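You operate a simulated robot arm through the tools that you are given. There is no shell and no other tool. Be economical: measure what you need, move in short steps, check, and stop when the job is done.

You are at the controls of a simulated robot arm. One attempt, no reset.

## Task
Put the teal-handled jug in the sink basin. Then stack the 400 film carton from the free end of the desk on top of the 200 film carton. Then take the dark red gear and put it on the top of the computer. Then take the brown can and leave it on the belt on the front of the paper table. Then open the upper drawer, take the brush and put it in the inside of the upper drawer and shut the drawer again. Then take the slim carton from the top of the packing table and put it on the front table of the laminator. The order counts. Set down upright: teal-handled jug, brown can, slim carton.

It is judged by the outcome, as a careful person would: the job done as asked, and still so three seconds after it is handed in. It fails if anything else is knocked over, pushed out of place, dropped, spilled or broken.

## Robot
A 7-joint arm with a two-finger gripper on a trunk, on a base that drives. Base frame: it is fixed to the floor where the robot stands at the start and does not move with it; the origin is under the middle of the robot, x ahead of it, y to its left, z up. Readings come in m, rad, newtons and seconds.
With the tool pointing down near the work surface it reaches from about 0.38 to 0.8 m from the robot's upright axis, wherever it stands. Its first joint turns from -2.496 to 2.496 rad. Places, roughly: belt [-1.5, 2.25, 0.75]; brown can (4x4x6 cm) [0.6, 3.9, 1.1]; brush (4x5x6 cm) [0.2, 3.6, 0.8]; dark red gear (5x5x5 cm) [1.7, 2.9, 0.8]; film carton [0.75, 1.25, 0.75]; front table of the laminator (23x21 cm) [-1.74, -2.32, 0.9]; inside of the upper drawer [-1.6, 2.3, 0.4]; sink basin [-1.7, 0.3, 0.8]; slim carton [-1.5, -2, 0.75]; teal-handled jug [0.5, 0, 1]; top of the computer (24x55 cm) [0.86, 2, 1.1]; upper drawer [-1.5, 2.3, 0.4]. Payload 2.45 kg.
The TCP is the grasp point between the finger pads, 0.026 m short of the fingertips. In the tool frame z runs along the fingers and y along their closing line. Largest opening 0.096 m; the body of the gripper starts 0.069 m behind the TCP.
Orientation is that of the tool frame in the base frame, as a unit quaternion [x, y, z, w]. With the fingers straight down and closing along the base's y, the tool's x points along the base's -x, its y along +y and its z along -z.

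## Interface
- The arm moves only by the tool apply_moves. Its argument "commands" is a list of rows, each an object of numbers (a shift or turn left out is 0, a gripper value left out holds the last): "tx", "ty", "tz": the shift along the base's x, y, z in m; "ax", "ay", "az": the turn, a rotation vector about the base's x, y, z in rad. In form: [{"tx": .., "ty": .., "tz": .., "ax": .., "ay": .., "az": ..}, ...]. A call has 1 to 10 rows; each row is the pose to reach, as a shift and turn from the pose commanded when the call began. "fingers" is the closure in counts, from 0 (fully open) to 255 (shut), set as the call begins (left out, the last holds). Each row takes 0.2 s and may step no farther than 0.05 m and 0.15 rad from the row before; otherwise, or with a gripper value out of range, the whole call is refused. Where a pose cannot be reached the arm comes as near as it can. A force on the tool above 40 N (or 10 N above the force at the start of the call, whichever is more), or a blocked arm, ends the call early, and 0.2 s more pass. Each finger halts on what it meets, pressing with about 35 N; the grip force reading is that of the motor and also rises with nothing between the fingers. The clock runs only during rows and for 0.2 s after the last one: add rows that repeat a pose to give the fingers time. The reply holds the time, the measured pose of the TCP, the force on the tool along the base axes, the opening and the grip force, in the units named above and with some noise, with the torque about the TCP (base axes, N m) and any sound that the robot's microphone picked up, and new pictures: "pictures" is both (left out), scene, wrist or none.
- Cameras (640 x 400 px; columns grow to the right, rows downward): "scene" is now at [0.0308, 0.2091, 1.5498]; the picture's right is [0.40, -0.92, 0.00], its down [-0.64, -0.28, -0.71] and it looks along [0.65, 0.29, -0.70] (base axes); focal length 267 px, centre (320, 200). "wrist" rides on the gripper at [0.082, 0.003, -0.098] in the tool frame; the picture's right is [-0.04, 1.00, 0.00], its down [-0.73, -0.03, -0.68] and it looks along [-0.68, -0.03, 0.73] (tool axes); focal length 256 px, centre (320, 200). There is no depth. A picture from a camera that has moved, and an enlarged one, comes with that camera's place and axes in the base frame and with its lens. The place of the scene camera against the robot may be out by one fixed shift of up to 0.012 m in any direction.
- slide_trunk(by): slides the trunk up (or, below 0, down) by that many m; the arm and the scene camera ride with it, the base frame stays. It gives what a move gives, with no picture.
- steer(legs): drives the robot by 1 to 6 legs, each [ahead, turn to the left] in m and rad, along the robot's own axes; the way and the turn of a leg run together, so that a leg with both is an arc; at most 1.5 m and 3.142 rad a leg. The arm and the cameras ride along, it lands a little off, and it stops where it bumps. It gives what a move gives, and a new picture of the scene camera.
- head_to(pan, tilt): turns the head with the scene camera to pan (to the left, within 2.705 rad either way) and tilt (down, from -0.506 to 1.204), counted from straight ahead of the robot. It gives what a move gives, and a new picture of the scene camera.
- enlarge(camera, box): a new picture of the part [left, top, right, bottom] of that camera's present view, enlarged. No time passes.
- finish_job(): hands the job in; it is judged then, once.

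Work in short steps. Places have to be worked out from the pictures, the camera data and where the tool is seen: move nearer, look again, correct. Check each grasp and each placing, and mend what went wrong. You have 207 turns and 260 pictures in all, those below and enlarged ones among them. Open the gripper and draw the arm clear of the work before you hand the job in, unless the task says otherwise; then end with one line.

The tools are called after ">>>" by a JSON object that holds its "op" and its "data". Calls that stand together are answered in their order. apply_moves: Moves the arm, as the interface text tells. Its arguments: {"type":"object","properties":{"commands":{"type":"array","items":{"type":"object","properties":{"tx":{"type":"number"},"ty":{"type":"number"},"tz":{"type":"number"},"ax":{"type":"number"},"ay":{"type":"number"},"az":{"type":"number"}}}},"fingers":{"type":"number"},"pictures":{"type":"string","enum":["both","scene","wrist","none"]}},"required":["commands"]} The other tools are called the same way: slide_trunk (by) slides the trunk up or down; steer (legs) drives the base; head_to (pan, tilt) turns the head that bears the scene camera; enlarge (camera, box) takes an enlarged picture of a part of a camera's view; finish_job () hands the job in.

At the start:

```text
clock: 0.0
ee_pos: [0.3119, 0.3833, 1.2824]
tcp_rot: [-0.001, 1.0, 0.0, 0.0]
ft_force: [-0.1, -0.9, -0.4]
moment: [0.0, 0.02, -0.02]
opening: 0.0959
grasp_force: 0.0
trunk travel left (down, up): [-0.591, 0.049]
robot x, y, heading: [0.0031, -0.0015, 0.001]
head pan, tilt: [0.414, 0.775]
```

scene: 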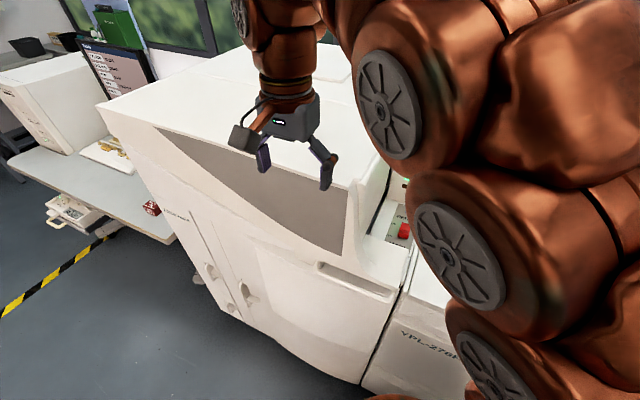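
wrist: 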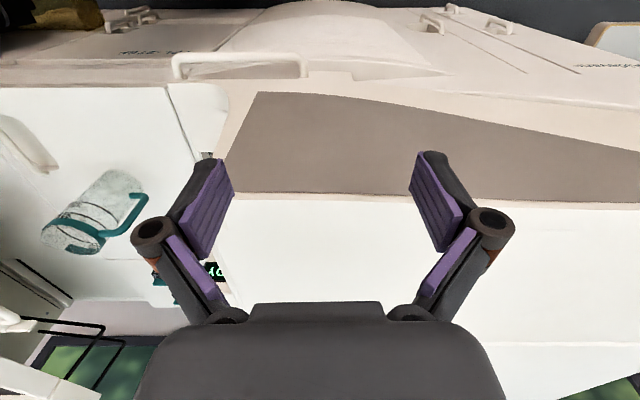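

I'll start by looking at the jug: turning the head to the right so the arm is less in the way.

>>> {"op": "head_to", "data": {"pan": -0.2, "tilt": 0.8}}

>>> {"op": "enlarge", "data": {"camera": "wrist", "box": [0, 130, 240, 280]}}

```text
clock: 1.0
ee_pos: [0.3097, 0.3815, 1.2832]
tcp_rot: [-0.001, 1.0, -0.001, 0.0]
ft_force: [0.5, 0.6, -0.4]
moment: [0.01, -0.03, -0.04]
opening: 0.0959
grasp_force: 0.0
trunk travel left (down, up): [-0.591, 0.049]
robot x, y, heading: [-0.0021, -0.0061, -0.0]
head pan, tilt: [-0.201, 0.799]
camera scene: at [0.035, 0.1602, 1.5478], right [-0.2, -0.98, 0.0], down [-0.7, 0.14, -0.7], along [0.68, -0.14, -0.72], focal length 267 px, centre (320, 200)
```

scene: 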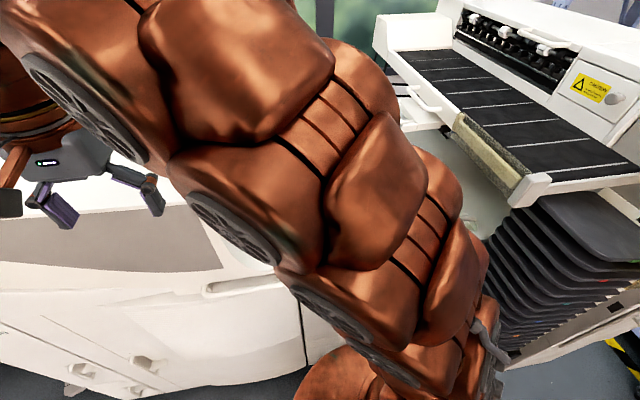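

```text
2.67 times, centred on (120, 205) of wrist
camera zoom: at [0.2285, 0.3863, 1.3809], right [0.04, 1.0, 0.0], down [0.73, -0.03, 0.68], along [0.68, -0.03, -0.73], focal length 683 px, centre (853, 187)
```

zoom: 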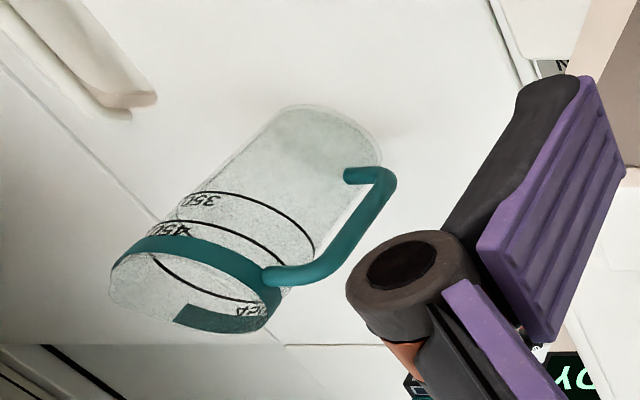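

The jug is about at [0.6,-0.1], mouth up. I move the hand toward it, staying high, to see it from a second position.

>>> {"op": "apply_moves", "data": {"commands": [{"ty": -0.045}, {"ty": -0.09}, {"ty": -0.135}, {"ty": -0.18}, {"ty": -0.225}, {"ty": -0.27}, {"ty": -0.31}, {"ty": -0.35}], "pictures": "both"}}

```text
clock: 2.8
ee_pos: [0.31, 0.0333, 1.2834]
tcp_rot: [-0.001, 1.0, 0.0, 0.0]
ft_force: [-0.3, 0.2, -0.6]
moment: [-0.01, 0.03, -0.02]
opening: 0.0958
grasp_force: 0.1
trunk travel left (down, up): [-0.591, 0.049]
robot x, y, heading: [0.0004, -0.003, -0.0]
head pan, tilt: [-0.201, 0.799]
camera scene: at [0.035, 0.1602, 1.5477], right [-0.2, -0.98, 0.0], down [-0.7, 0.14, -0.7], along [0.68, -0.14, -0.72], focal length 267 px, centre (320, 200)
camera wrist: at [0.2278, 0.0358, 1.3816], right [0.04, 1.0, 0.0], down [0.73, -0.03, 0.68], along [0.68, -0.03, -0.73], focal length 256 px, centre (320, 200)
```

scene: 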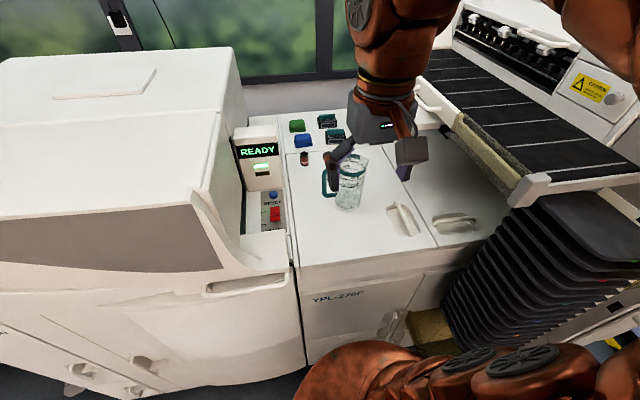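
wrist: 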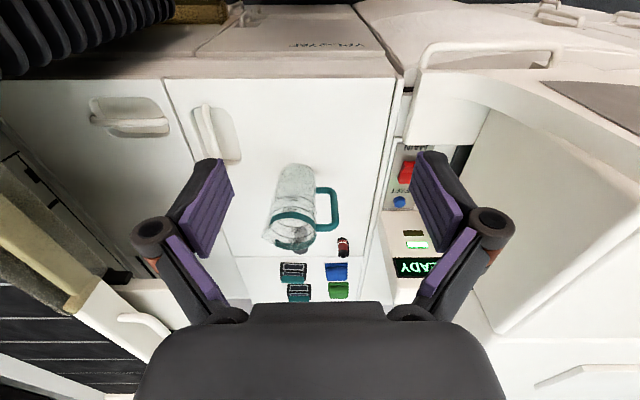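

>>> {"op": "enlarge", "data": {"camera": "wrist", "box": [230, 140, 390, 270]}}

>>> {"op": "enlarge", "data": {"camera": "scene", "box": [270, 100, 430, 230]}}

```text
3.08 times, centred on (310, 205) of wrist
camera zoom: at [0.2278, 0.0358, 1.3816], right [0.04, 1.0, 0.0], down [0.73, -0.03, 0.68], along [0.68, -0.03, -0.73], focal length 788 px, centre (351, 185)
```

zoom: 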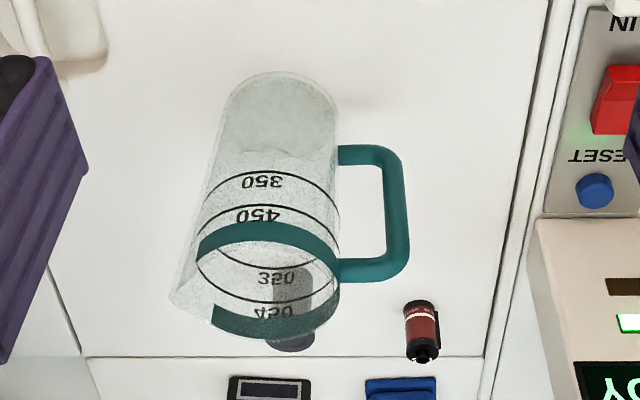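

```text
3.08 times, centred on (350, 165) of scene
camera zoom: at [0.035, 0.1602, 1.5477], right [-0.2, -0.98, 0.0], down [-0.7, 0.14, -0.7], along [0.68, -0.14, -0.72], focal length 821 px, centre (228, 308)
```

zoom: 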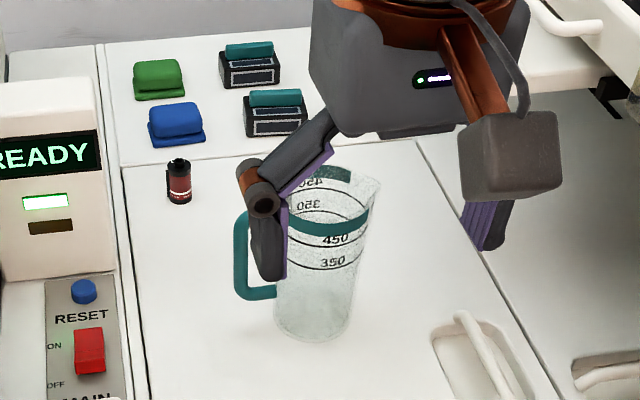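

Triangulating: jug centre ≈ [0.53,-0.024], base z≈0.99, rim z≈1.12, diameter ≈0.074, handle toward +y. I'll go above it and turn the hand so it closes along x.

>>> {"op": "apply_moves", "data": {"commands": [{"tx": 0.022, "ty": -0.006, "az": -0.15}, {"tx": 0.044, "ty": -0.012, "az": -0.3}, {"tx": 0.066, "ty": -0.018, "az": -0.45}, {"tx": 0.088, "ty": -0.024, "az": -0.6}, {"tx": 0.11, "ty": -0.03, "az": -0.75}, {"tx": 0.132, "ty": -0.036, "az": -0.9}, {"tx": 0.154, "ty": -0.042, "az": -1.05}, {"tx": 0.176, "ty": -0.048, "az": -1.2}, {"tx": 0.198, "ty": -0.053, "az": -1.35}, {"tx": 0.219, "ty": -0.057, "az": -1.5}]}}

```text
clock: 5.0
ee_pos: [0.529, -0.0225, 1.2705]
tcp_rot: [0.682, 0.731, -0.001, -0.002]
ft_force: [0.1, 0.6, -0.7]
moment: [-0.06, -0.01, -0.04]
opening: 0.0961
grasp_force: 0.1
out of reach, approached as far as the arm can: row 10
trunk travel left (down, up): [-0.591, 0.049]
robot x, y, heading: [0.0018, -0.0029, -0.002]
head pan, tilt: [-0.201, 0.799]
camera scene: at [0.0347, 0.1614, 1.5475], right [-0.2, -0.98, 0.0], down [-0.7, 0.14, -0.7], along [0.68, -0.14, -0.72], focal length 267 px, centre (320, 200)
camera wrist: at [0.5268, 0.0592, 1.3687], right [1.0, 0.03, 0.0], down [0.02, -0.73, 0.68], along [0.02, -0.68, -0.73], focal length 256 px, centre (320, 200)
```

scene: 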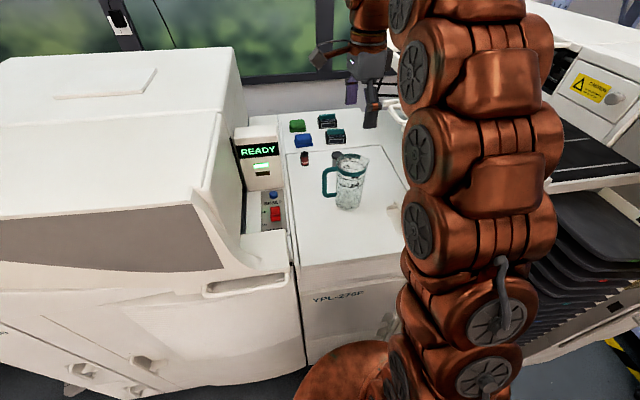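
wrist: 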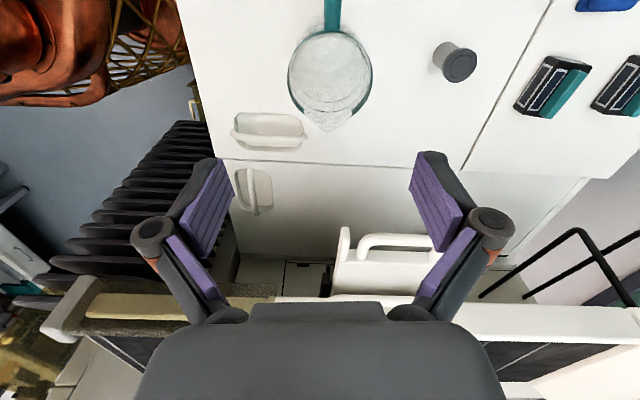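

Centre refined to about [0.537,-0.018]. Descend halfway over the jug first and check.

>>> {"op": "apply_moves", "data": {"commands": [{"tx": 0.004, "ty": 0.002, "tz": -0.03, "az": -0.07}, {"tx": 0.008, "ty": 0.004, "tz": -0.07, "az": -0.07}, {"tx": 0.008, "ty": 0.004, "tz": -0.11, "az": -0.07}]}}

```text
clock: 5.8
ee_pos: [0.5378, -0.0198, 1.1601]
tcp_rot: [0.707, 0.708, -0.001, 0.0]
ft_force: [-0.2, -0.4, 0.3]
moment: [0.03, -0.03, 0.02]
opening: 0.096
grasp_force: 0.0
trunk travel left (down, up): [-0.591, 0.049]
robot x, y, heading: [0.0022, -0.0024, 0.0]
head pan, tilt: [-0.201, 0.799]
camera scene: at [0.0349, 0.1599, 1.5478], right [-0.2, -0.98, 0.0], down [-0.7, 0.14, -0.7], along [0.68, -0.14, -0.72], focal length 267 px, centre (320, 200)
camera wrist: at [0.5408, 0.0622, 1.2586], right [1.0, -0.04, 0.0], down [-0.03, -0.73, 0.68], along [-0.03, -0.68, -0.73], focal length 256 px, centre (320, 200)
```

scene: 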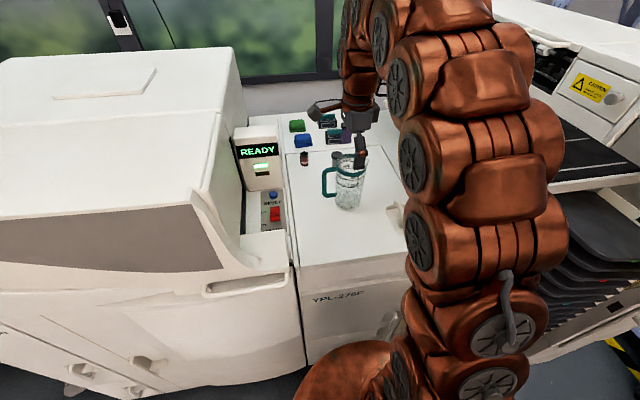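
wrist: 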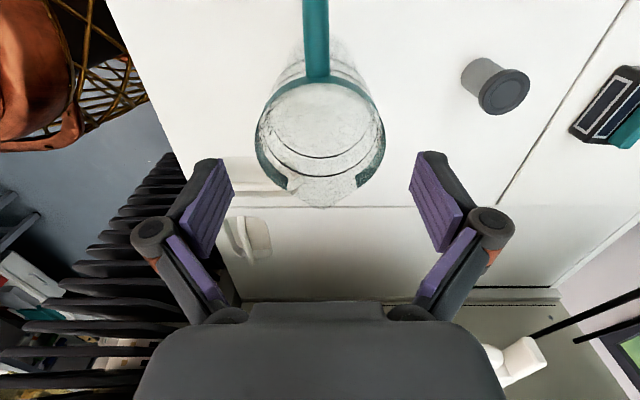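

Rim centre ≈[0.537,-0.014,1.122], well between the fingers. Descend and close.

>>> {"op": "apply_moves", "data": {"commands": [{"tx": 0, "ty": 0.005, "tz": -0.03}, {"ty": 0.005, "tz": -0.06}, {"ty": 0.005, "tz": -0.082}]}}

>>> {"op": "apply_moves", "data": {"commands": [{}, {}, {}, {}], "fingers": 255}}

```text
clock: 6.6
ee_pos: [0.5384, -0.0161, 1.0778]
tcp_rot: [0.707, 0.708, 0.0, 0.0]
ft_force: [-0.6, -0.5, 0.5]
moment: [0.02, 0.0, 0.0]
opening: 0.096
grasp_force: 0.0
trunk travel left (down, up): [-0.591, 0.049]
robot x, y, heading: [-0.0023, -0.0063, 0.004]
head pan, tilt: [-0.201, 0.799]
camera scene: at [0.0349, 0.1599, 1.5478], right [-0.2, -0.98, 0.0], down [-0.7, 0.14, -0.7], along [0.68, -0.14, -0.72], focal length 267 px, centre (320, 200)
camera wrist: at [0.5408, 0.0664, 1.1765], right [1.0, -0.04, 0.0], down [-0.03, -0.73, 0.68], along [-0.03, -0.68, -0.73], focal length 256 px, centre (320, 200)
```

scene: 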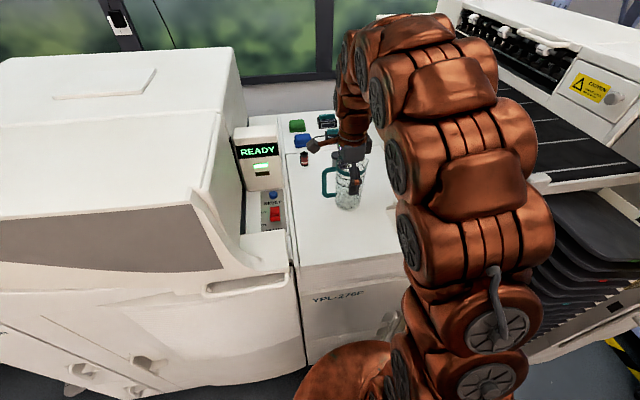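
wrist: 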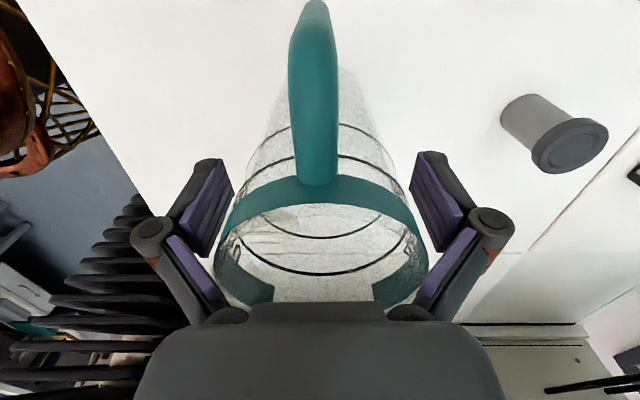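

```text
clock: 7.6
ee_pos: [0.5367, -0.0157, 1.0803]
tcp_rot: [0.705, 0.709, 0.001, 0.001]
ft_force: [4.4, -0.6, 33.1]
moment: [-0.16, -0.16, 0.03]
opening: 0.0875
grasp_force: 34.6
trunk travel left (down, up): [-0.591, 0.049]
robot x, y, heading: [0.0023, -0.0035, -0.002]
head pan, tilt: [-0.201, 0.799]
camera scene: at [0.0339, 0.1599, 1.5481], right [-0.2, -0.98, 0.0], down [-0.7, 0.14, -0.7], along [0.68, -0.14, -0.72], focal length 267 px, centre (320, 200)
camera wrist: at [0.5403, 0.0665, 1.1788], right [1.0, -0.04, 0.0], down [-0.03, -0.73, 0.68], along [-0.02, -0.68, -0.73], focal length 256 px, centre (320, 200)
```

scene: 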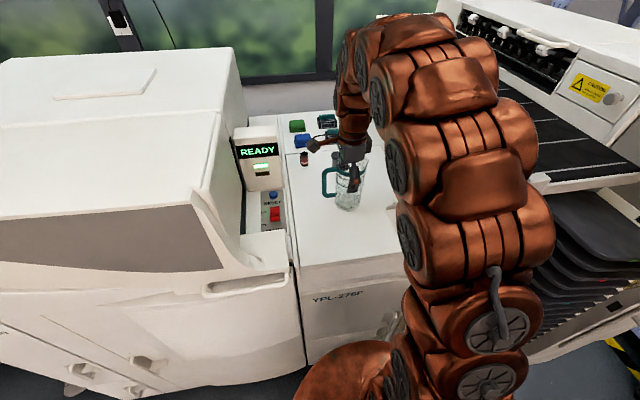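
wrist: 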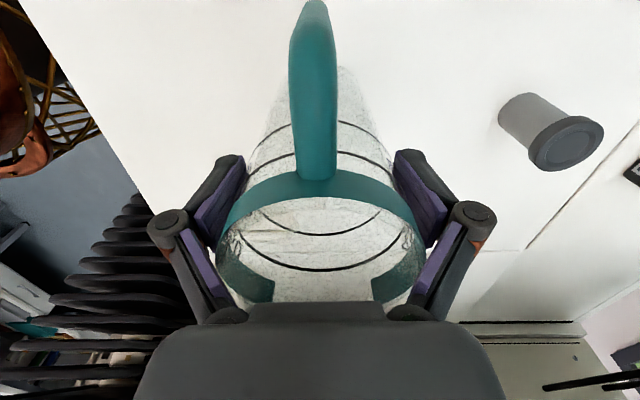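

A 33 N upward force with opening 0.0875 suggests the inner finger links squeeze the rim. I open, raise 2 cm, and grip again.

>>> {"op": "apply_moves", "data": {"commands": [{}, {}, {"tz": 0.01}, {"tz": 0.022}], "fingers": 0, "pictures": "none"}}

>>> {"op": "apply_moves", "data": {"commands": [{}, {}, {}, {}, {}], "fingers": 255, "pictures": "wrist"}}

```text
clock: 8.6
ee_pos: [0.539, -0.0156, 1.1015]
tcp_rot: [0.706, 0.709, 0.0, 0.0]
ft_force: [-0.9, 0.3, -0.4]
moment: [0.0, -0.01, 0.01]
opening: 0.0959
grasp_force: 0.0
trunk travel left (down, up): [-0.591, 0.049]
robot x, y, heading: [0.0009, 0.0004, 0.002]
head pan, tilt: [-0.201, 0.799]
```

```text
clock: 9.8
ee_pos: [0.5384, -0.0161, 1.1007]
tcp_rot: [0.706, 0.708, 0.0, 0.0]
ft_force: [-1.0, 0.4, 4.9]
moment: [0.04, -0.13, 0.0]
opening: 0.0751
grasp_force: 35.4
trunk travel left (down, up): [-0.591, 0.049]
robot x, y, heading: [-0.0001, -0.0022, -0.001]
head pan, tilt: [-0.201, 0.799]
camera wrist: at [0.5409, 0.0664, 1.1991], right [1.0, -0.04, 0.0], down [-0.03, -0.73, 0.68], along [-0.03, -0.68, -0.73], focal length 256 px, centre (320, 200)
```

wrist: 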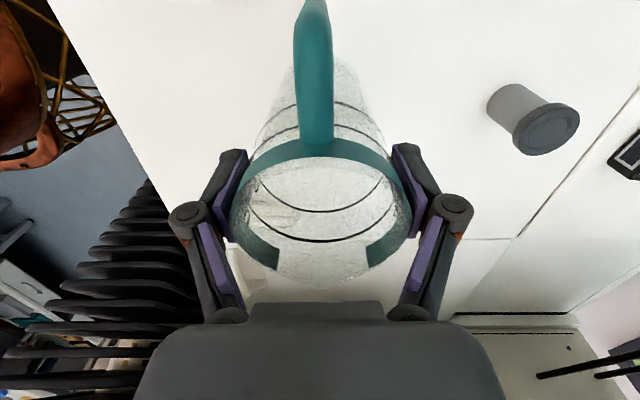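

Good grip now: opening 0.075 matching the jug. Lift straight up a little and look.

>>> {"op": "apply_moves", "data": {"commands": [{"tz": 0.03}, {"tz": 0.07}, {"tz": 0.1}]}}

```text
clock: 10.6
ee_pos: [0.5382, -0.0158, 1.2001]
tcp_rot: [0.706, 0.708, 0.0, 0.0]
ft_force: [-0.2, 0.3, -1.2]
moment: [0.0, 0.0, 0.05]
opening: 0.0762
grasp_force: 35.0
trunk travel left (down, up): [-0.591, 0.049]
robot x, y, heading: [0.0026, -0.0047, -0.003]
head pan, tilt: [-0.201, 0.799]
camera scene: at [0.0351, 0.1599, 1.5478], right [-0.2, -0.98, 0.0], down [-0.7, 0.14, -0.7], along [0.68, -0.14, -0.72], focal length 267 px, centre (320, 200)
camera wrist: at [0.5417, 0.0669, 1.299], right [1.0, -0.04, 0.0], down [-0.03, -0.73, 0.68], along [-0.03, -0.68, -0.73], focal length 256 px, centre (320, 200)
```

scene: 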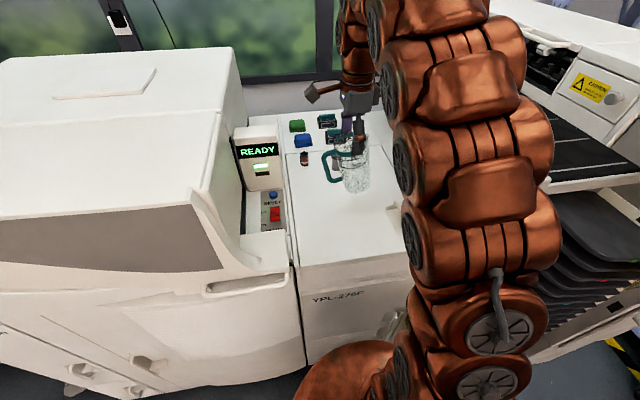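
wrist: 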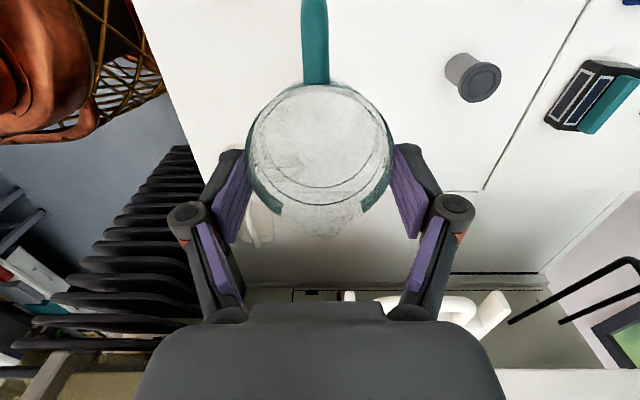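

>>> {"op": "enlarge", "data": {"camera": "scene", "box": [290, 80, 410, 210]}}

>>> {"op": "enlarge", "data": {"camera": "wrist", "box": [220, 0, 420, 260]}}

```text
3.08 times, centred on (350, 145) of scene
camera zoom: at [0.0351, 0.1599, 1.5478], right [-0.2, -0.98, 0.0], down [-0.7, 0.14, -0.7], along [0.68, -0.14, -0.72], focal length 821 px, centre (228, 369)
```

zoom: 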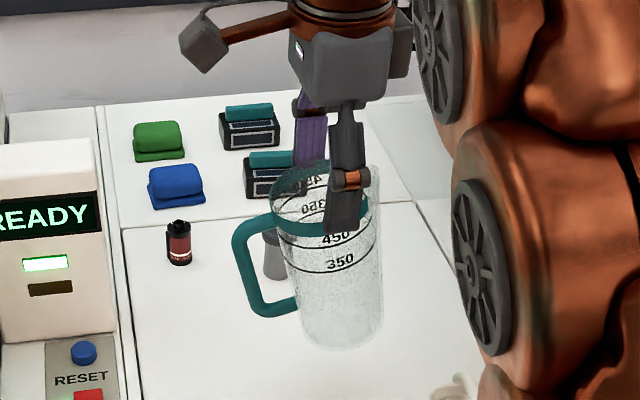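

```text
1.54 times, centred on (320, 130) of wrist
camera zoom: at [0.5417, 0.0669, 1.299], right [1.0, -0.04, 0.0], down [-0.03, -0.73, 0.68], along [-0.03, -0.68, -0.73], focal length 394 px, centre (320, 308)
```

zoom: 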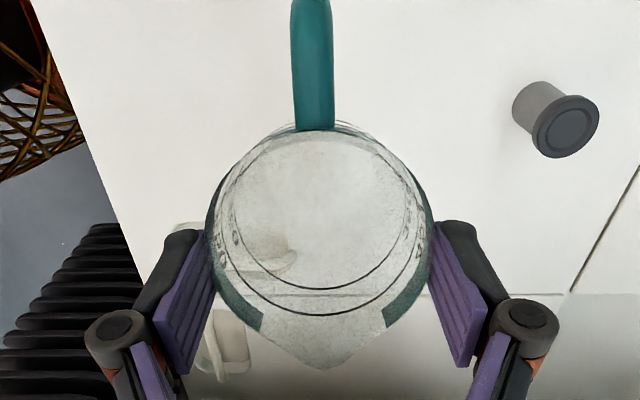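

The jug hangs tilted ~17° toward its handle; I'll compensate at placement. First look behind the robot before driving.

>>> {"op": "head_to", "data": {"pan": 2.7, "tilt": 0.5}}

>>> {"op": "head_to", "data": {"pan": 1.5, "tilt": 0.5}}

>>> {"op": "head_to", "data": {"pan": -2.3, "tilt": 0.5}}

```text
clock: 13.1
ee_pos: [0.5386, -0.0159, 1.2005]
tcp_rot: [0.706, 0.708, 0.0, -0.001]
ft_force: [0.5, 0.7, -1.3]
moment: [0.01, 0.0, 0.02]
opening: 0.0763
grasp_force: 34.9
trunk travel left (down, up): [-0.591, 0.049]
robot x, y, heading: [-0.0027, -0.0023, -0.005]
head pan, tilt: [2.7, 0.499]
camera scene: at [-0.1262, 0.2149, 1.5737], right [0.43, 0.9, 0.0], down [0.43, -0.2, -0.88], along [-0.79, 0.38, -0.48], focal length 267 px, centre (320, 200)
```

scene: 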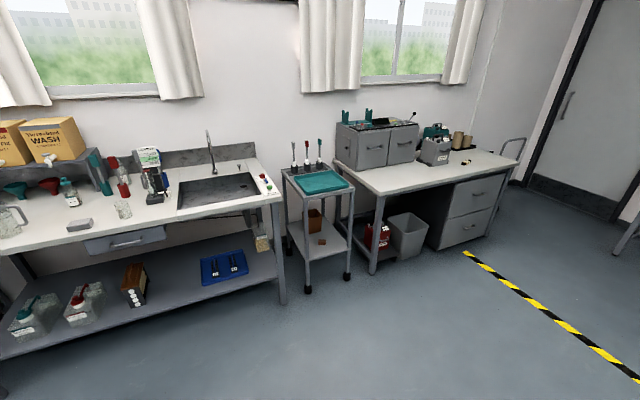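

```text
clock: 14.5
ee_pos: [0.5388, -0.0154, 1.2008]
tcp_rot: [0.707, 0.707, 0.0, 0.0]
ft_force: [0.6, 0.7, -0.5]
moment: [0.01, 0.01, 0.01]
opening: 0.0761
grasp_force: 35.2
trunk travel left (down, up): [-0.591, 0.049]
robot x, y, heading: [-0.0008, -0.0055, 0.001]
head pan, tilt: [1.499, 0.499]
camera scene: at [-0.0376, 0.2667, 1.5737], right [1.0, -0.07, 0.0], down [-0.03, -0.48, -0.88], along [0.06, 0.88, -0.48], focal length 267 px, centre (320, 200)
```

scene: 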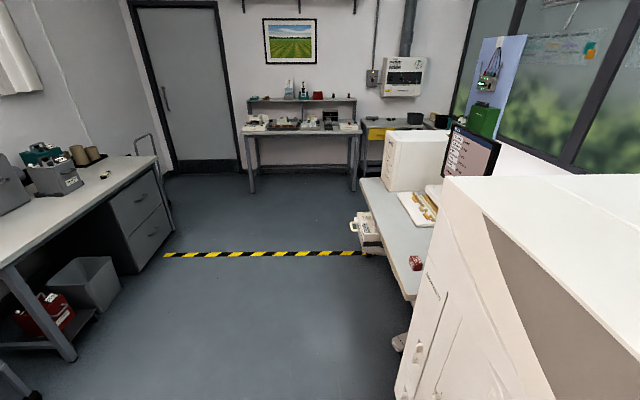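

```text
clock: 17.7
ee_pos: [0.5387, -0.0149, 1.2002]
tcp_rot: [0.707, 0.708, 0.0, 0.0]
ft_force: [0.2, -0.2, -0.6]
moment: [-0.02, 0.0, -0.02]
opening: 0.0761
grasp_force: 35.6
trunk travel left (down, up): [-0.591, 0.049]
robot x, y, heading: [-0.0025, -0.0022, -0.003]
head pan, tilt: [-2.3, 0.499]
camera scene: at [-0.1046, 0.1081, 1.5737], right [-0.75, 0.67, 0.0], down [0.32, 0.36, -0.88], along [-0.58, -0.65, -0.48], focal length 267 px, centre (320, 200)
```

scene: 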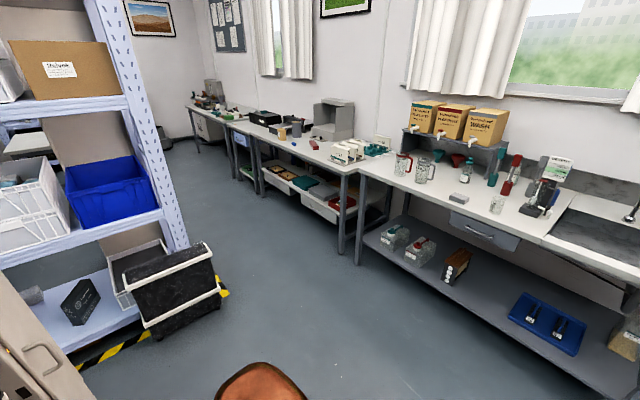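

Sink basin spans about x -1.9…-1.55, y 0.1…0.5 on the bench behind. I back off 0.5 m, turn left toward it, with the head looking ahead.

>>> {"op": "steer", "data": {"legs": [[-0.5, 0], [0, 2.916]]}}

>>> {"op": "head_to", "data": {"pan": 0.0, "tilt": 0.7}}

```text
clock: 27.4
ee_pos: [-1.016, 0.1413, 1.2011]
tcp_rot: [-0.618, 0.787, 0.0, 0.001]
ft_force: [-0.3, 0.0, -0.3]
moment: [0.01, 0.02, -0.02]
opening: 0.0761
grasp_force: 35.1
trunk travel left (down, up): [-0.591, 0.049]
robot x, y, heading: [-0.4931, -0.004, 2.899]
head pan, tilt: [-2.3, 0.499]
camera scene: at [-0.4102, -0.1425, 1.5737], right [0.56, -0.83, 0.0], down [-0.4, -0.27, -0.88], along [0.73, 0.49, -0.48], focal length 267 px, centre (320, 200)
```

scene: 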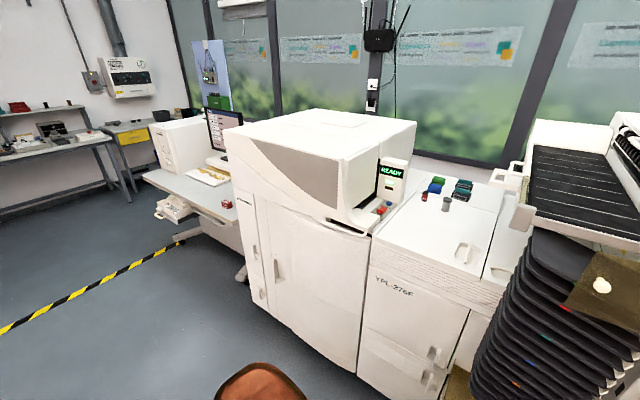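

```text
clock: 29.5
ee_pos: [-1.0166, 0.1402, 1.2]
tcp_rot: [-0.617, 0.787, 0.0, 0.0]
ft_force: [0.3, -0.6, -1.4]
moment: [0.01, 0.0, 0.0]
opening: 0.0761
grasp_force: 34.8
trunk travel left (down, up): [-0.591, 0.049]
robot x, y, heading: [-0.4991, -0.0014, 2.896]
head pan, tilt: [0.0, 0.7]
camera scene: at [-0.5678, -0.1734, 1.556], right [0.24, 0.97, 0.0], down [0.63, -0.15, -0.76], along [-0.74, 0.18, -0.64], focal length 267 px, centre (320, 200)
```

scene: 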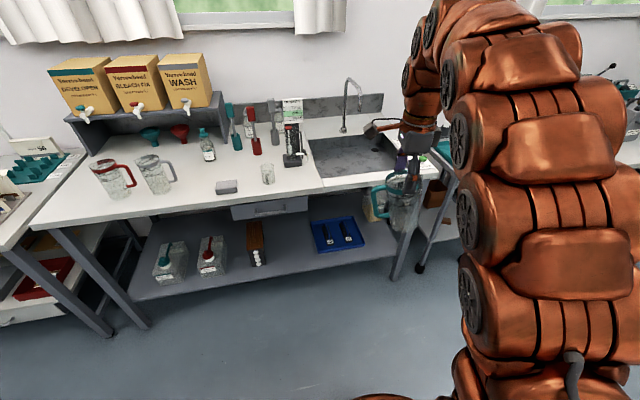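

Sink seems x -1.81…-1.42, y 0.06…0.45 with the bench top near z 0.9. Drive forward 0.45 and look again.

>>> {"op": "steer", "data": {"legs": [[0.45, 0]]}}

>>> {"op": "head_to", "data": {"pan": 0.0, "tilt": 1.0}}

>>> {"op": "apply_moves", "data": {"commands": [{}], "pictures": "wrist"}}

```text
clock: 32.3
ee_pos: [-1.4531, 0.2465, 1.2011]
tcp_rot: [-0.618, 0.786, 0.0, 0.0]
ft_force: [0.9, -0.2, -1.2]
moment: [0.03, 0.01, 0.0]
opening: 0.0761
grasp_force: 34.9
trunk travel left (down, up): [-0.591, 0.049]
robot x, y, heading: [-0.9368, 0.1065, 2.902]
head pan, tilt: [0.0, 0.7]
camera scene: at [-1.004, -0.066, 1.556], right [0.24, 0.97, 0.0], down [0.63, -0.15, -0.76], along [-0.74, 0.18, -0.64], focal length 267 px, centre (320, 200)
```

scene: 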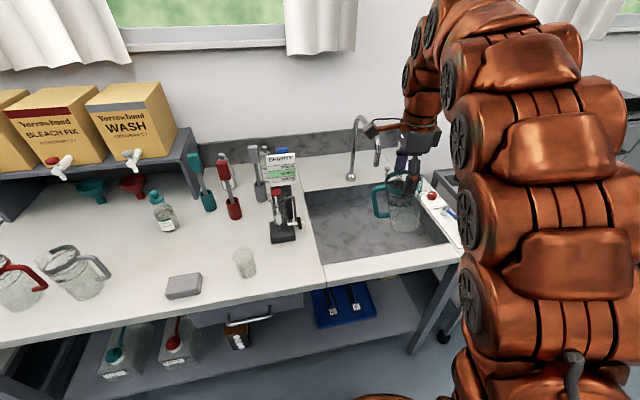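

```text
clock: 33.1
ee_pos: [-1.4537, 0.2473, 1.201]
tcp_rot: [-0.619, 0.786, 0.0, 0.0]
ft_force: [-0.3, -0.2, -0.3]
moment: [-0.03, 0.0, 0.04]
opening: 0.0761
grasp_force: 35.0
trunk travel left (down, up): [-0.591, 0.049]
robot x, y, heading: [-0.9349, 0.1022, 2.9]
head pan, tilt: [0.0, 1.0]
camera scene: at [-0.9893, -0.0696, 1.5327], right [0.24, 0.97, 0.0], down [0.82, -0.2, -0.54], along [-0.53, 0.13, -0.84], focal length 267 px, centre (320, 200)
```

scene: 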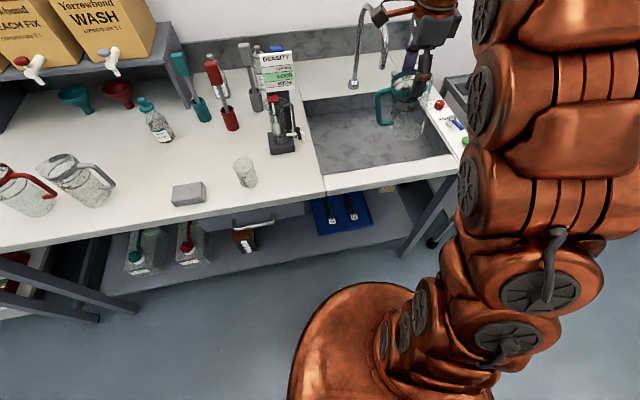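

```text
clock: 33.5
ee_pos: [-1.453, 0.247, 1.1999]
tcp_rot: [-0.618, 0.786, -0.001, 0.0]
ft_force: [0.3, 0.1, -0.8]
moment: [0.02, 0.0, -0.02]
opening: 0.0759
grasp_force: 35.0
trunk travel left (down, up): [-0.591, 0.049]
robot x, y, heading: [-0.9364, 0.1065, 2.902]
head pan, tilt: [0.0, 1.0]
camera wrist: at [-1.4761, 0.1691, 1.2986], right [-0.96, 0.27, 0.0], down [0.2, 0.71, 0.68], along [0.19, 0.65, -0.73], focal length 256 px, centre (320, 200)
```

wrist: 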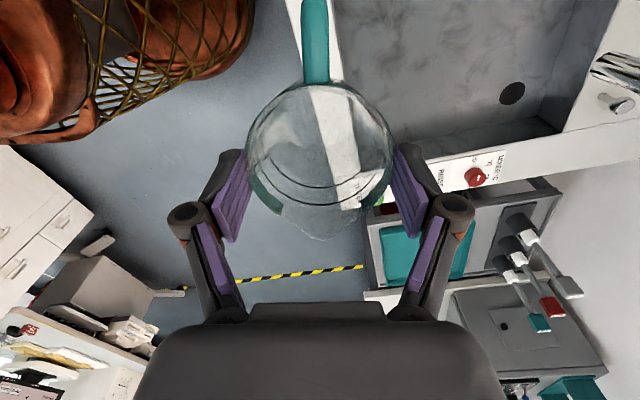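

Bench top z≈0.9, basin ≈ x -1.80…-1.475, y 0.07…0.48. Shift the jug over the basin middle and counter-tilt ~0.2 rad to bring it upright.

>>> {"op": "apply_moves", "data": {"commands": [{"tx": -0.045, "ty": 0.005, "ax": -0.06, "ay": 0.018}, {"tx": -0.09, "ty": 0.01, "ax": -0.12, "ay": 0.036}, {"tx": -0.135, "ty": 0.015, "ax": -0.192, "ay": 0.056}, {"tx": -0.165, "ty": 0.025, "ax": -0.192, "ay": 0.056}]}}

>>> {"op": "enlarge", "data": {"camera": "scene", "box": [300, 0, 480, 190]}}

```text
clock: 34.5
ee_pos: [-1.5825, 0.2553, 1.1736]
tcp_rot: [-0.615, 0.782, -0.058, -0.081]
ft_force: [-1.1, 0.7, -1.9]
moment: [0.02, -0.01, 0.04]
opening: 0.076
grasp_force: 35.4
out of reach, approached as far as the arm can: row 3, 4
trunk travel left (down, up): [-0.591, 0.049]
robot x, y, heading: [-0.9325, 0.1055, 2.902]
head pan, tilt: [0.0, 1.0]
camera scene: at [-0.9895, -0.0696, 1.5327], right [0.24, 0.97, 0.0], down [0.82, -0.2, -0.54], along [-0.52, 0.13, -0.84], focal length 267 px, centre (320, 200)
camera wrist: at [-1.5992, 0.1974, 1.2861], right [-0.96, 0.27, 0.0], down [0.23, 0.82, 0.52], along [0.14, 0.5, -0.85], focal length 256 px, centre (320, 200)
```

scene: 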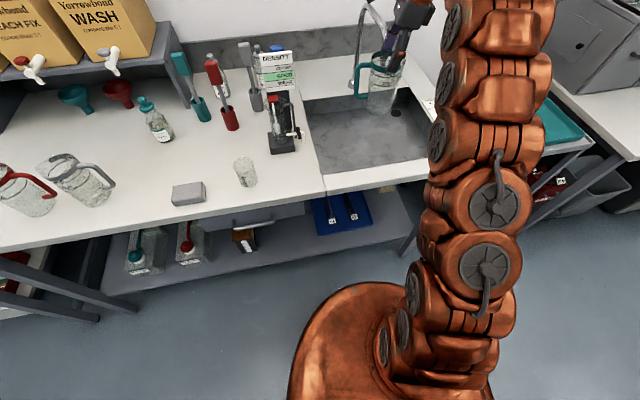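
wrist: 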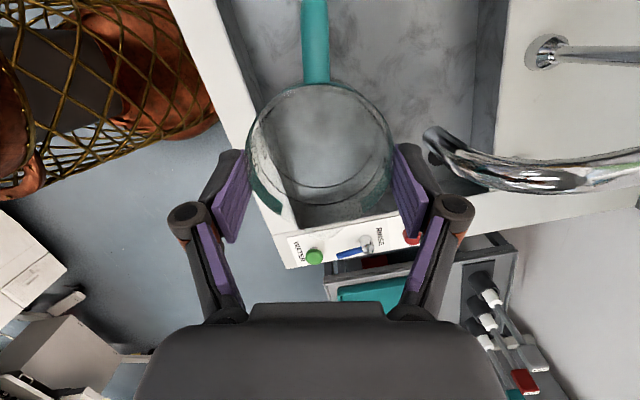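

```text
2.11 times, centred on (390, 95) of scene
camera zoom: at [-0.9895, -0.0696, 1.5327], right [0.24, 0.97, 0.0], down [0.82, -0.2, -0.54], along [-0.52, 0.13, -0.84], focal length 562 px, centre (173, 421)
```

zoom: 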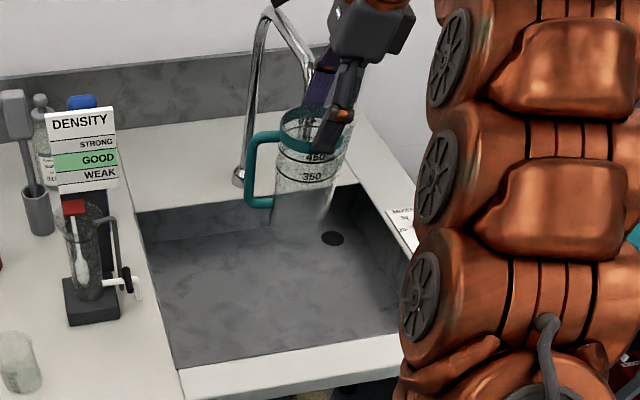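

The tap's spout tip is near the far finger (~[-1.66,0.27,1.12]). I move the jug away from it, to about [-1.555,0.20], before descending.

>>> {"op": "apply_moves", "data": {"commands": [{"tx": 0.03, "ty": -0.03, "tz": -0.02}, {"tx": 0.063, "ty": -0.065, "tz": -0.03}, {"tx": 0.063, "ty": -0.072, "tz": -0.07}, {"tx": 0.063, "ty": -0.072, "tz": -0.11}]}}

>>> {"op": "enlarge", "data": {"camera": "scene", "box": [300, 0, 480, 190]}}

```text
clock: 35.5
ee_pos: [-1.5188, 0.1848, 1.0634]
tcp_rot: [-0.614, 0.783, -0.057, -0.082]
ft_force: [0.1, 0.4, -0.6]
moment: [0.01, 0.04, 0.03]
opening: 0.0761
grasp_force: 35.5
trunk travel left (down, up): [-0.591, 0.049]
robot x, y, heading: [-0.9333, 0.1087, 2.903]
head pan, tilt: [0.0, 1.0]
camera scene: at [-0.989, -0.0697, 1.5326], right [0.24, 0.97, 0.0], down [0.82, -0.2, -0.54], along [-0.52, 0.13, -0.84], focal length 267 px, centre (320, 200)
camera wrist: at [-1.5361, 0.1267, 1.1764], right [-0.96, 0.28, 0.0], down [0.24, 0.82, 0.52], along [0.14, 0.5, -0.85], focal length 256 px, centre (320, 200)
```

scene: 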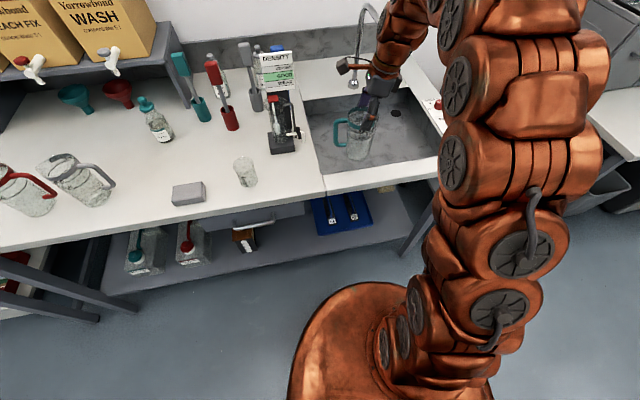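
wrist: 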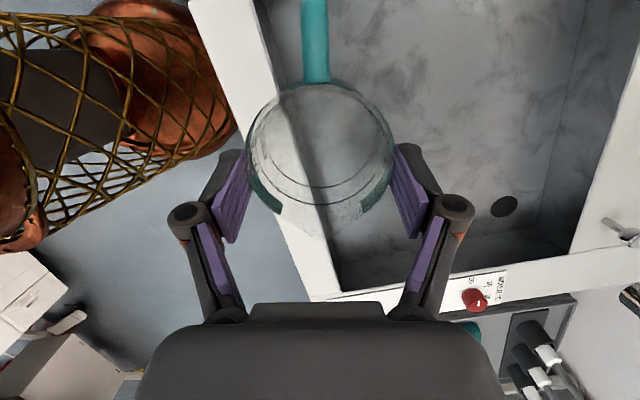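

```text
2.11 times, centred on (390, 95) of scene
camera zoom: at [-0.989, -0.0697, 1.5326], right [0.24, 0.97, 0.0], down [0.82, -0.2, -0.54], along [-0.52, 0.13, -0.84], focal length 562 px, centre (173, 421)
```

zoom: 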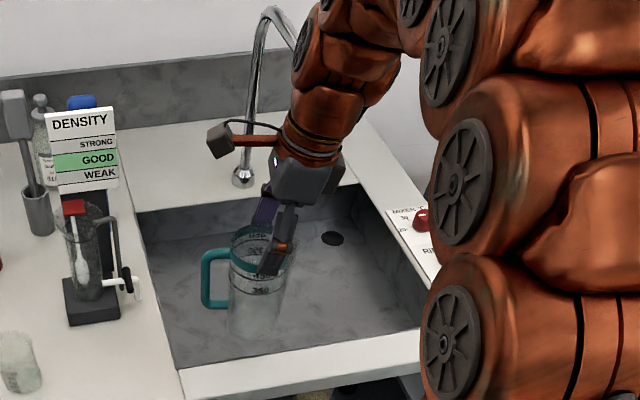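

The TCP is at [-1.519,0.185], a bit near the front lip. Shift 5.5 cm deeper into the basin and descend gently until contact.

>>> {"op": "apply_moves", "data": {"commands": [{"tx": -0.03}, {"tx": -0.055, "ty": 0.0}, {"tx": -0.055, "tz": -0.04}, {"tx": -0.055, "tz": -0.08}]}}

>>> {"op": "enlarge", "data": {"camera": "scene", "box": [300, 0, 480, 190]}}

```text
clock: 36.5
ee_pos: [-1.5749, 0.1853, 0.9832]
tcp_rot: [-0.615, 0.782, -0.058, -0.081]
ft_force: [1.0, -0.7, -0.5]
moment: [-0.02, 0.01, 0.01]
opening: 0.076
grasp_force: 35.2
trunk travel left (down, up): [-0.591, 0.049]
robot x, y, heading: [-0.9313, 0.1014, 2.901]
head pan, tilt: [0.0, 1.0]
camera scene: at [-0.9891, -0.0696, 1.5326], right [0.24, 0.97, 0.0], down [0.82, -0.2, -0.54], along [-0.52, 0.13, -0.84], focal length 267 px, centre (320, 200)
camera wrist: at [-1.592, 0.1269, 1.0963], right [-0.96, 0.28, 0.0], down [0.24, 0.82, 0.52], along [0.14, 0.5, -0.85], focal length 256 px, centre (320, 200)
```

scene: 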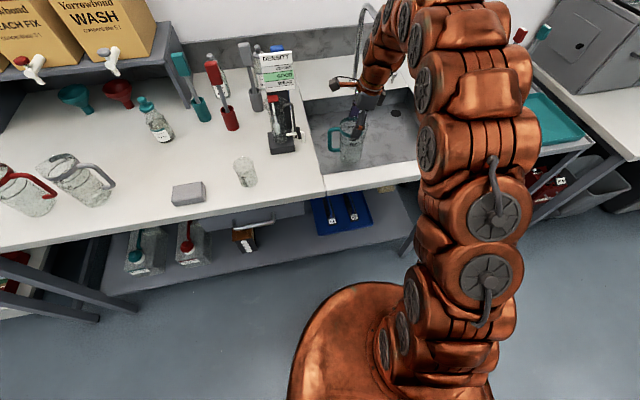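
wrist: 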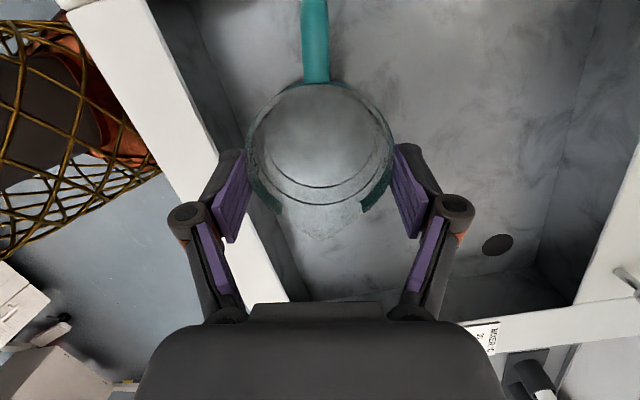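

```text
2.11 times, centred on (390, 95) of scene
camera zoom: at [-0.9891, -0.0696, 1.5326], right [0.24, 0.97, 0.0], down [0.82, -0.2, -0.54], along [-0.52, 0.13, -0.84], focal length 562 px, centre (173, 421)
```

zoom: 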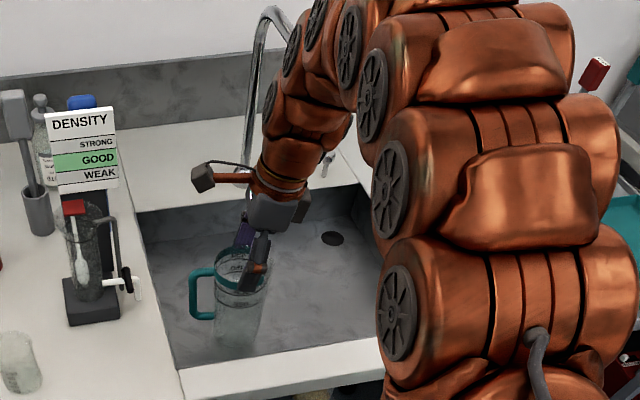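

No contact yet. Continue down in small steps until the bottom touches.

>>> {"op": "apply_moves", "data": {"commands": [{"tz": -0.015}, {"tz": -0.03}, {"tz": -0.045}, {"tz": -0.06}, {"tz": -0.075}, {"tz": -0.085}, {"tz": -0.095}, {"tz": -0.105}]}}

>>> {"op": "enlarge", "data": {"camera": "scene", "box": [300, 0, 480, 190]}}

```text
clock: 37.6
ee_pos: [-1.5748, 0.1863, 0.9168]
tcp_rot: [-0.615, 0.782, -0.056, -0.085]
ft_force: [1.4, 1.0, 13.9]
moment: [-0.29, -0.46, 0.01]
opening: 0.0752
grasp_force: 35.0
trunk travel left (down, up): [-0.591, 0.049]
robot x, y, heading: [-0.9299, 0.1059, 2.903]
head pan, tilt: [0.0, 1.0]
stopped in row 5: the force on the tool passed its limit at 51 N (the readings are from after the stop); the commanded pose is now the measured one
camera scene: at [-0.9882, -0.0697, 1.5323], right [0.24, 0.97, 0.0], down [0.82, -0.2, -0.54], along [-0.53, 0.13, -0.84], focal length 267 px, centre (320, 200)
camera wrist: at [-1.5918, 0.127, 1.03], right [-0.96, 0.28, 0.01], down [0.24, 0.82, 0.52], along [0.14, 0.5, -0.86], focal length 256 px, centre (320, 200)
```

scene: 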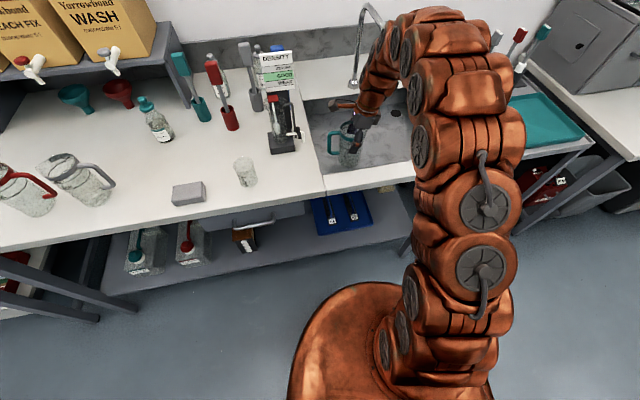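
wrist: 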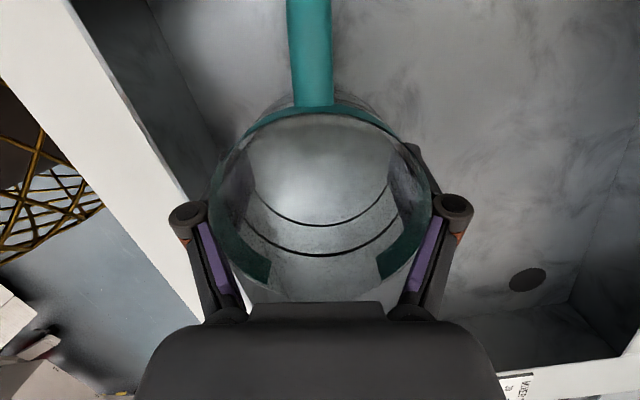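

```text
2.11 times, centred on (390, 95) of scene
camera zoom: at [-0.9882, -0.0697, 1.5323], right [0.24, 0.97, 0.0], down [0.82, -0.2, -0.54], along [-0.53, 0.13, -0.84], focal length 562 px, centre (173, 421)
```

zoom: 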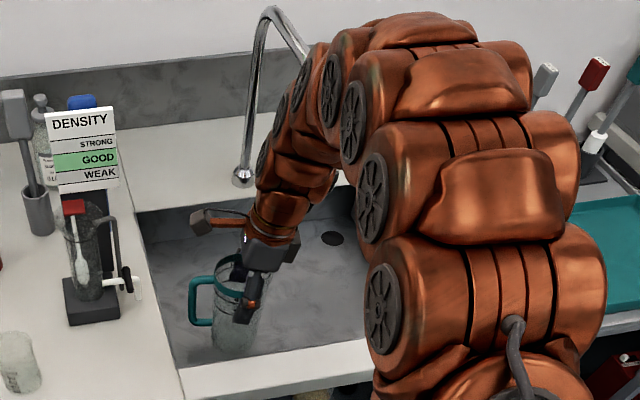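

The jug is on the basin floor. Open the fingers and check it stands.

>>> {"op": "apply_moves", "data": {"commands": [{"tz": 0.003}, {"tz": 0.003}, {"tz": 0.003}], "fingers": 0}}

>>> {"op": "enlarge", "data": {"camera": "scene", "box": [300, 0, 480, 190]}}

```text
clock: 38.4
ee_pos: [-1.574, 0.185, 0.9188]
tcp_rot: [-0.614, 0.783, -0.056, -0.082]
ft_force: [-0.3, 0.3, -0.4]
moment: [0.02, 0.0, 0.0]
opening: 0.096
grasp_force: 0.0
trunk travel left (down, up): [-0.591, 0.049]
robot x, y, heading: [-0.9327, 0.107, 2.899]
head pan, tilt: [0.0, 1.0]
camera scene: at [-0.9892, -0.0696, 1.5326], right [0.24, 0.97, 0.0], down [0.82, -0.2, -0.54], along [-0.52, 0.13, -0.84], focal length 267 px, centre (320, 200)
camera wrist: at [-1.5918, 0.1267, 1.0315], right [-0.96, 0.28, 0.01], down [0.24, 0.82, 0.52], along [0.14, 0.5, -0.86], focal length 256 px, centre (320, 200)
```

scene: 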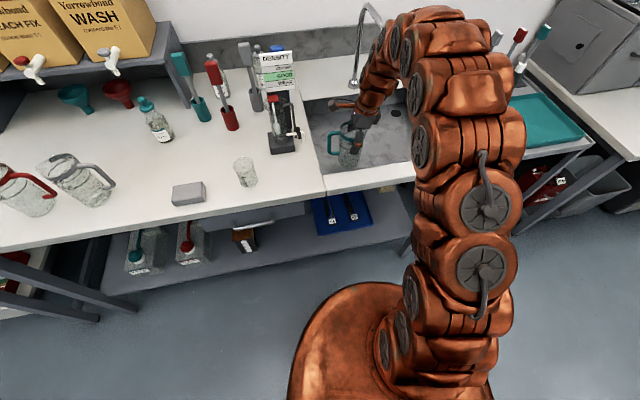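
wrist: 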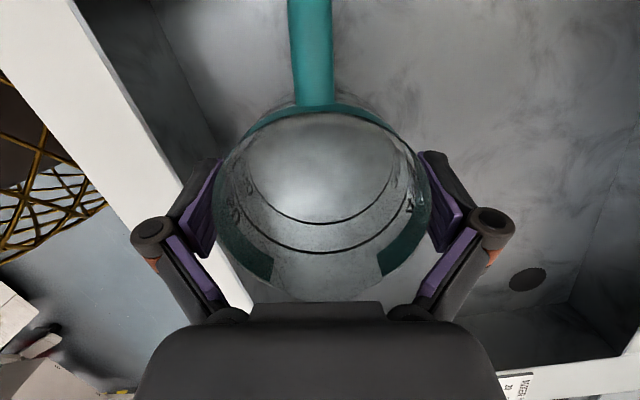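

```text
2.11 times, centred on (390, 95) of scene
camera zoom: at [-0.9892, -0.0696, 1.5326], right [0.24, 0.97, 0.0], down [0.82, -0.2, -0.54], along [-0.52, 0.13, -0.84], focal length 562 px, centre (173, 421)
```

zoom: 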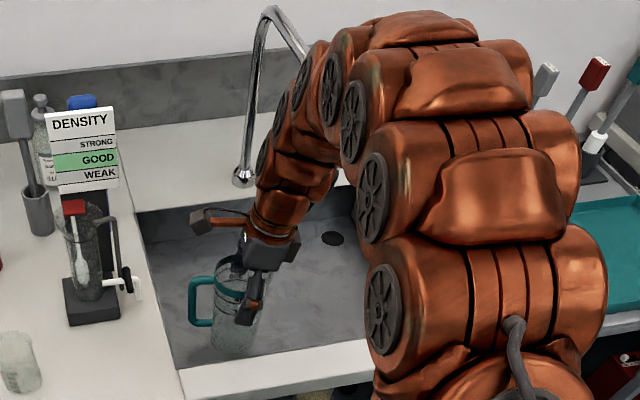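

Jug stands upright in the basin. Withdraw along the tool axis, then drift toward the robot away from the tap and level the hand.

>>> {"op": "apply_moves", "data": {"commands": [{"tx": 0.002, "ty": 0.008, "tz": 0.04}, {"tx": 0.005, "ty": 0.016, "tz": 0.08}, {"tx": 0.02, "ty": 0.02, "tz": 0.12}, {"tx": 0.05, "ty": 0.02, "tz": 0.15, "ax": 0.07, "ay": -0.02}, {"tx": 0.09, "ty": 0.02, "tz": 0.18, "ax": 0.14, "ay": -0.04}, {"tx": 0.13, "ty": 0.02, "tz": 0.2, "ax": 0.192, "ay": -0.056}], "pictures": "scene"}}

>>> {"op": "enlarge", "data": {"camera": "scene", "box": [300, 0, 480, 190]}}

```text
clock: 39.8
ee_pos: [-1.4456, 0.2037, 1.1171]
tcp_rot: [-0.617, 0.787, 0.001, -0.002]
ft_force: [-1.8, -0.1, -0.2]
moment: [-0.02, -0.09, 0.0]
opening: 0.096
grasp_force: 0.1
trunk travel left (down, up): [-0.591, 0.049]
robot x, y, heading: [-0.9303, 0.1056, 2.898]
head pan, tilt: [0.0, 1.0]
camera scene: at [-0.9898, -0.0694, 1.5326], right [0.24, 0.97, 0.0], down [0.82, -0.2, -0.54], along [-0.52, 0.13, -0.84], focal length 267 px, centre (320, 200)
```

scene: 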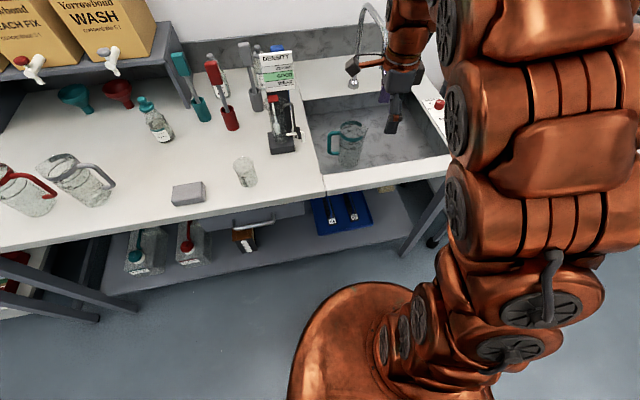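

```text
2.11 times, centred on (390, 95) of scene
camera zoom: at [-0.9898, -0.0694, 1.5326], right [0.24, 0.97, 0.0], down [0.82, -0.2, -0.54], along [-0.52, 0.13, -0.84], focal length 562 px, centre (173, 421)
```

zoom: 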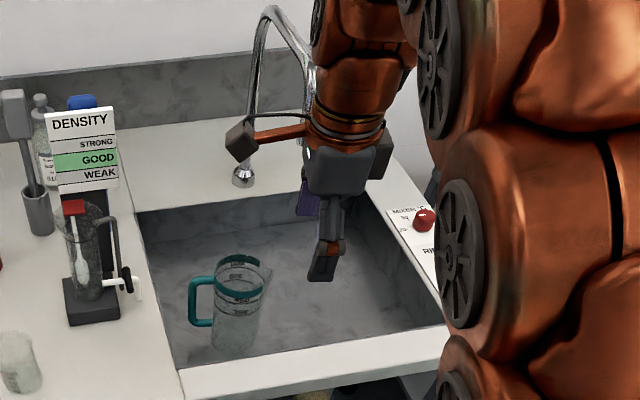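

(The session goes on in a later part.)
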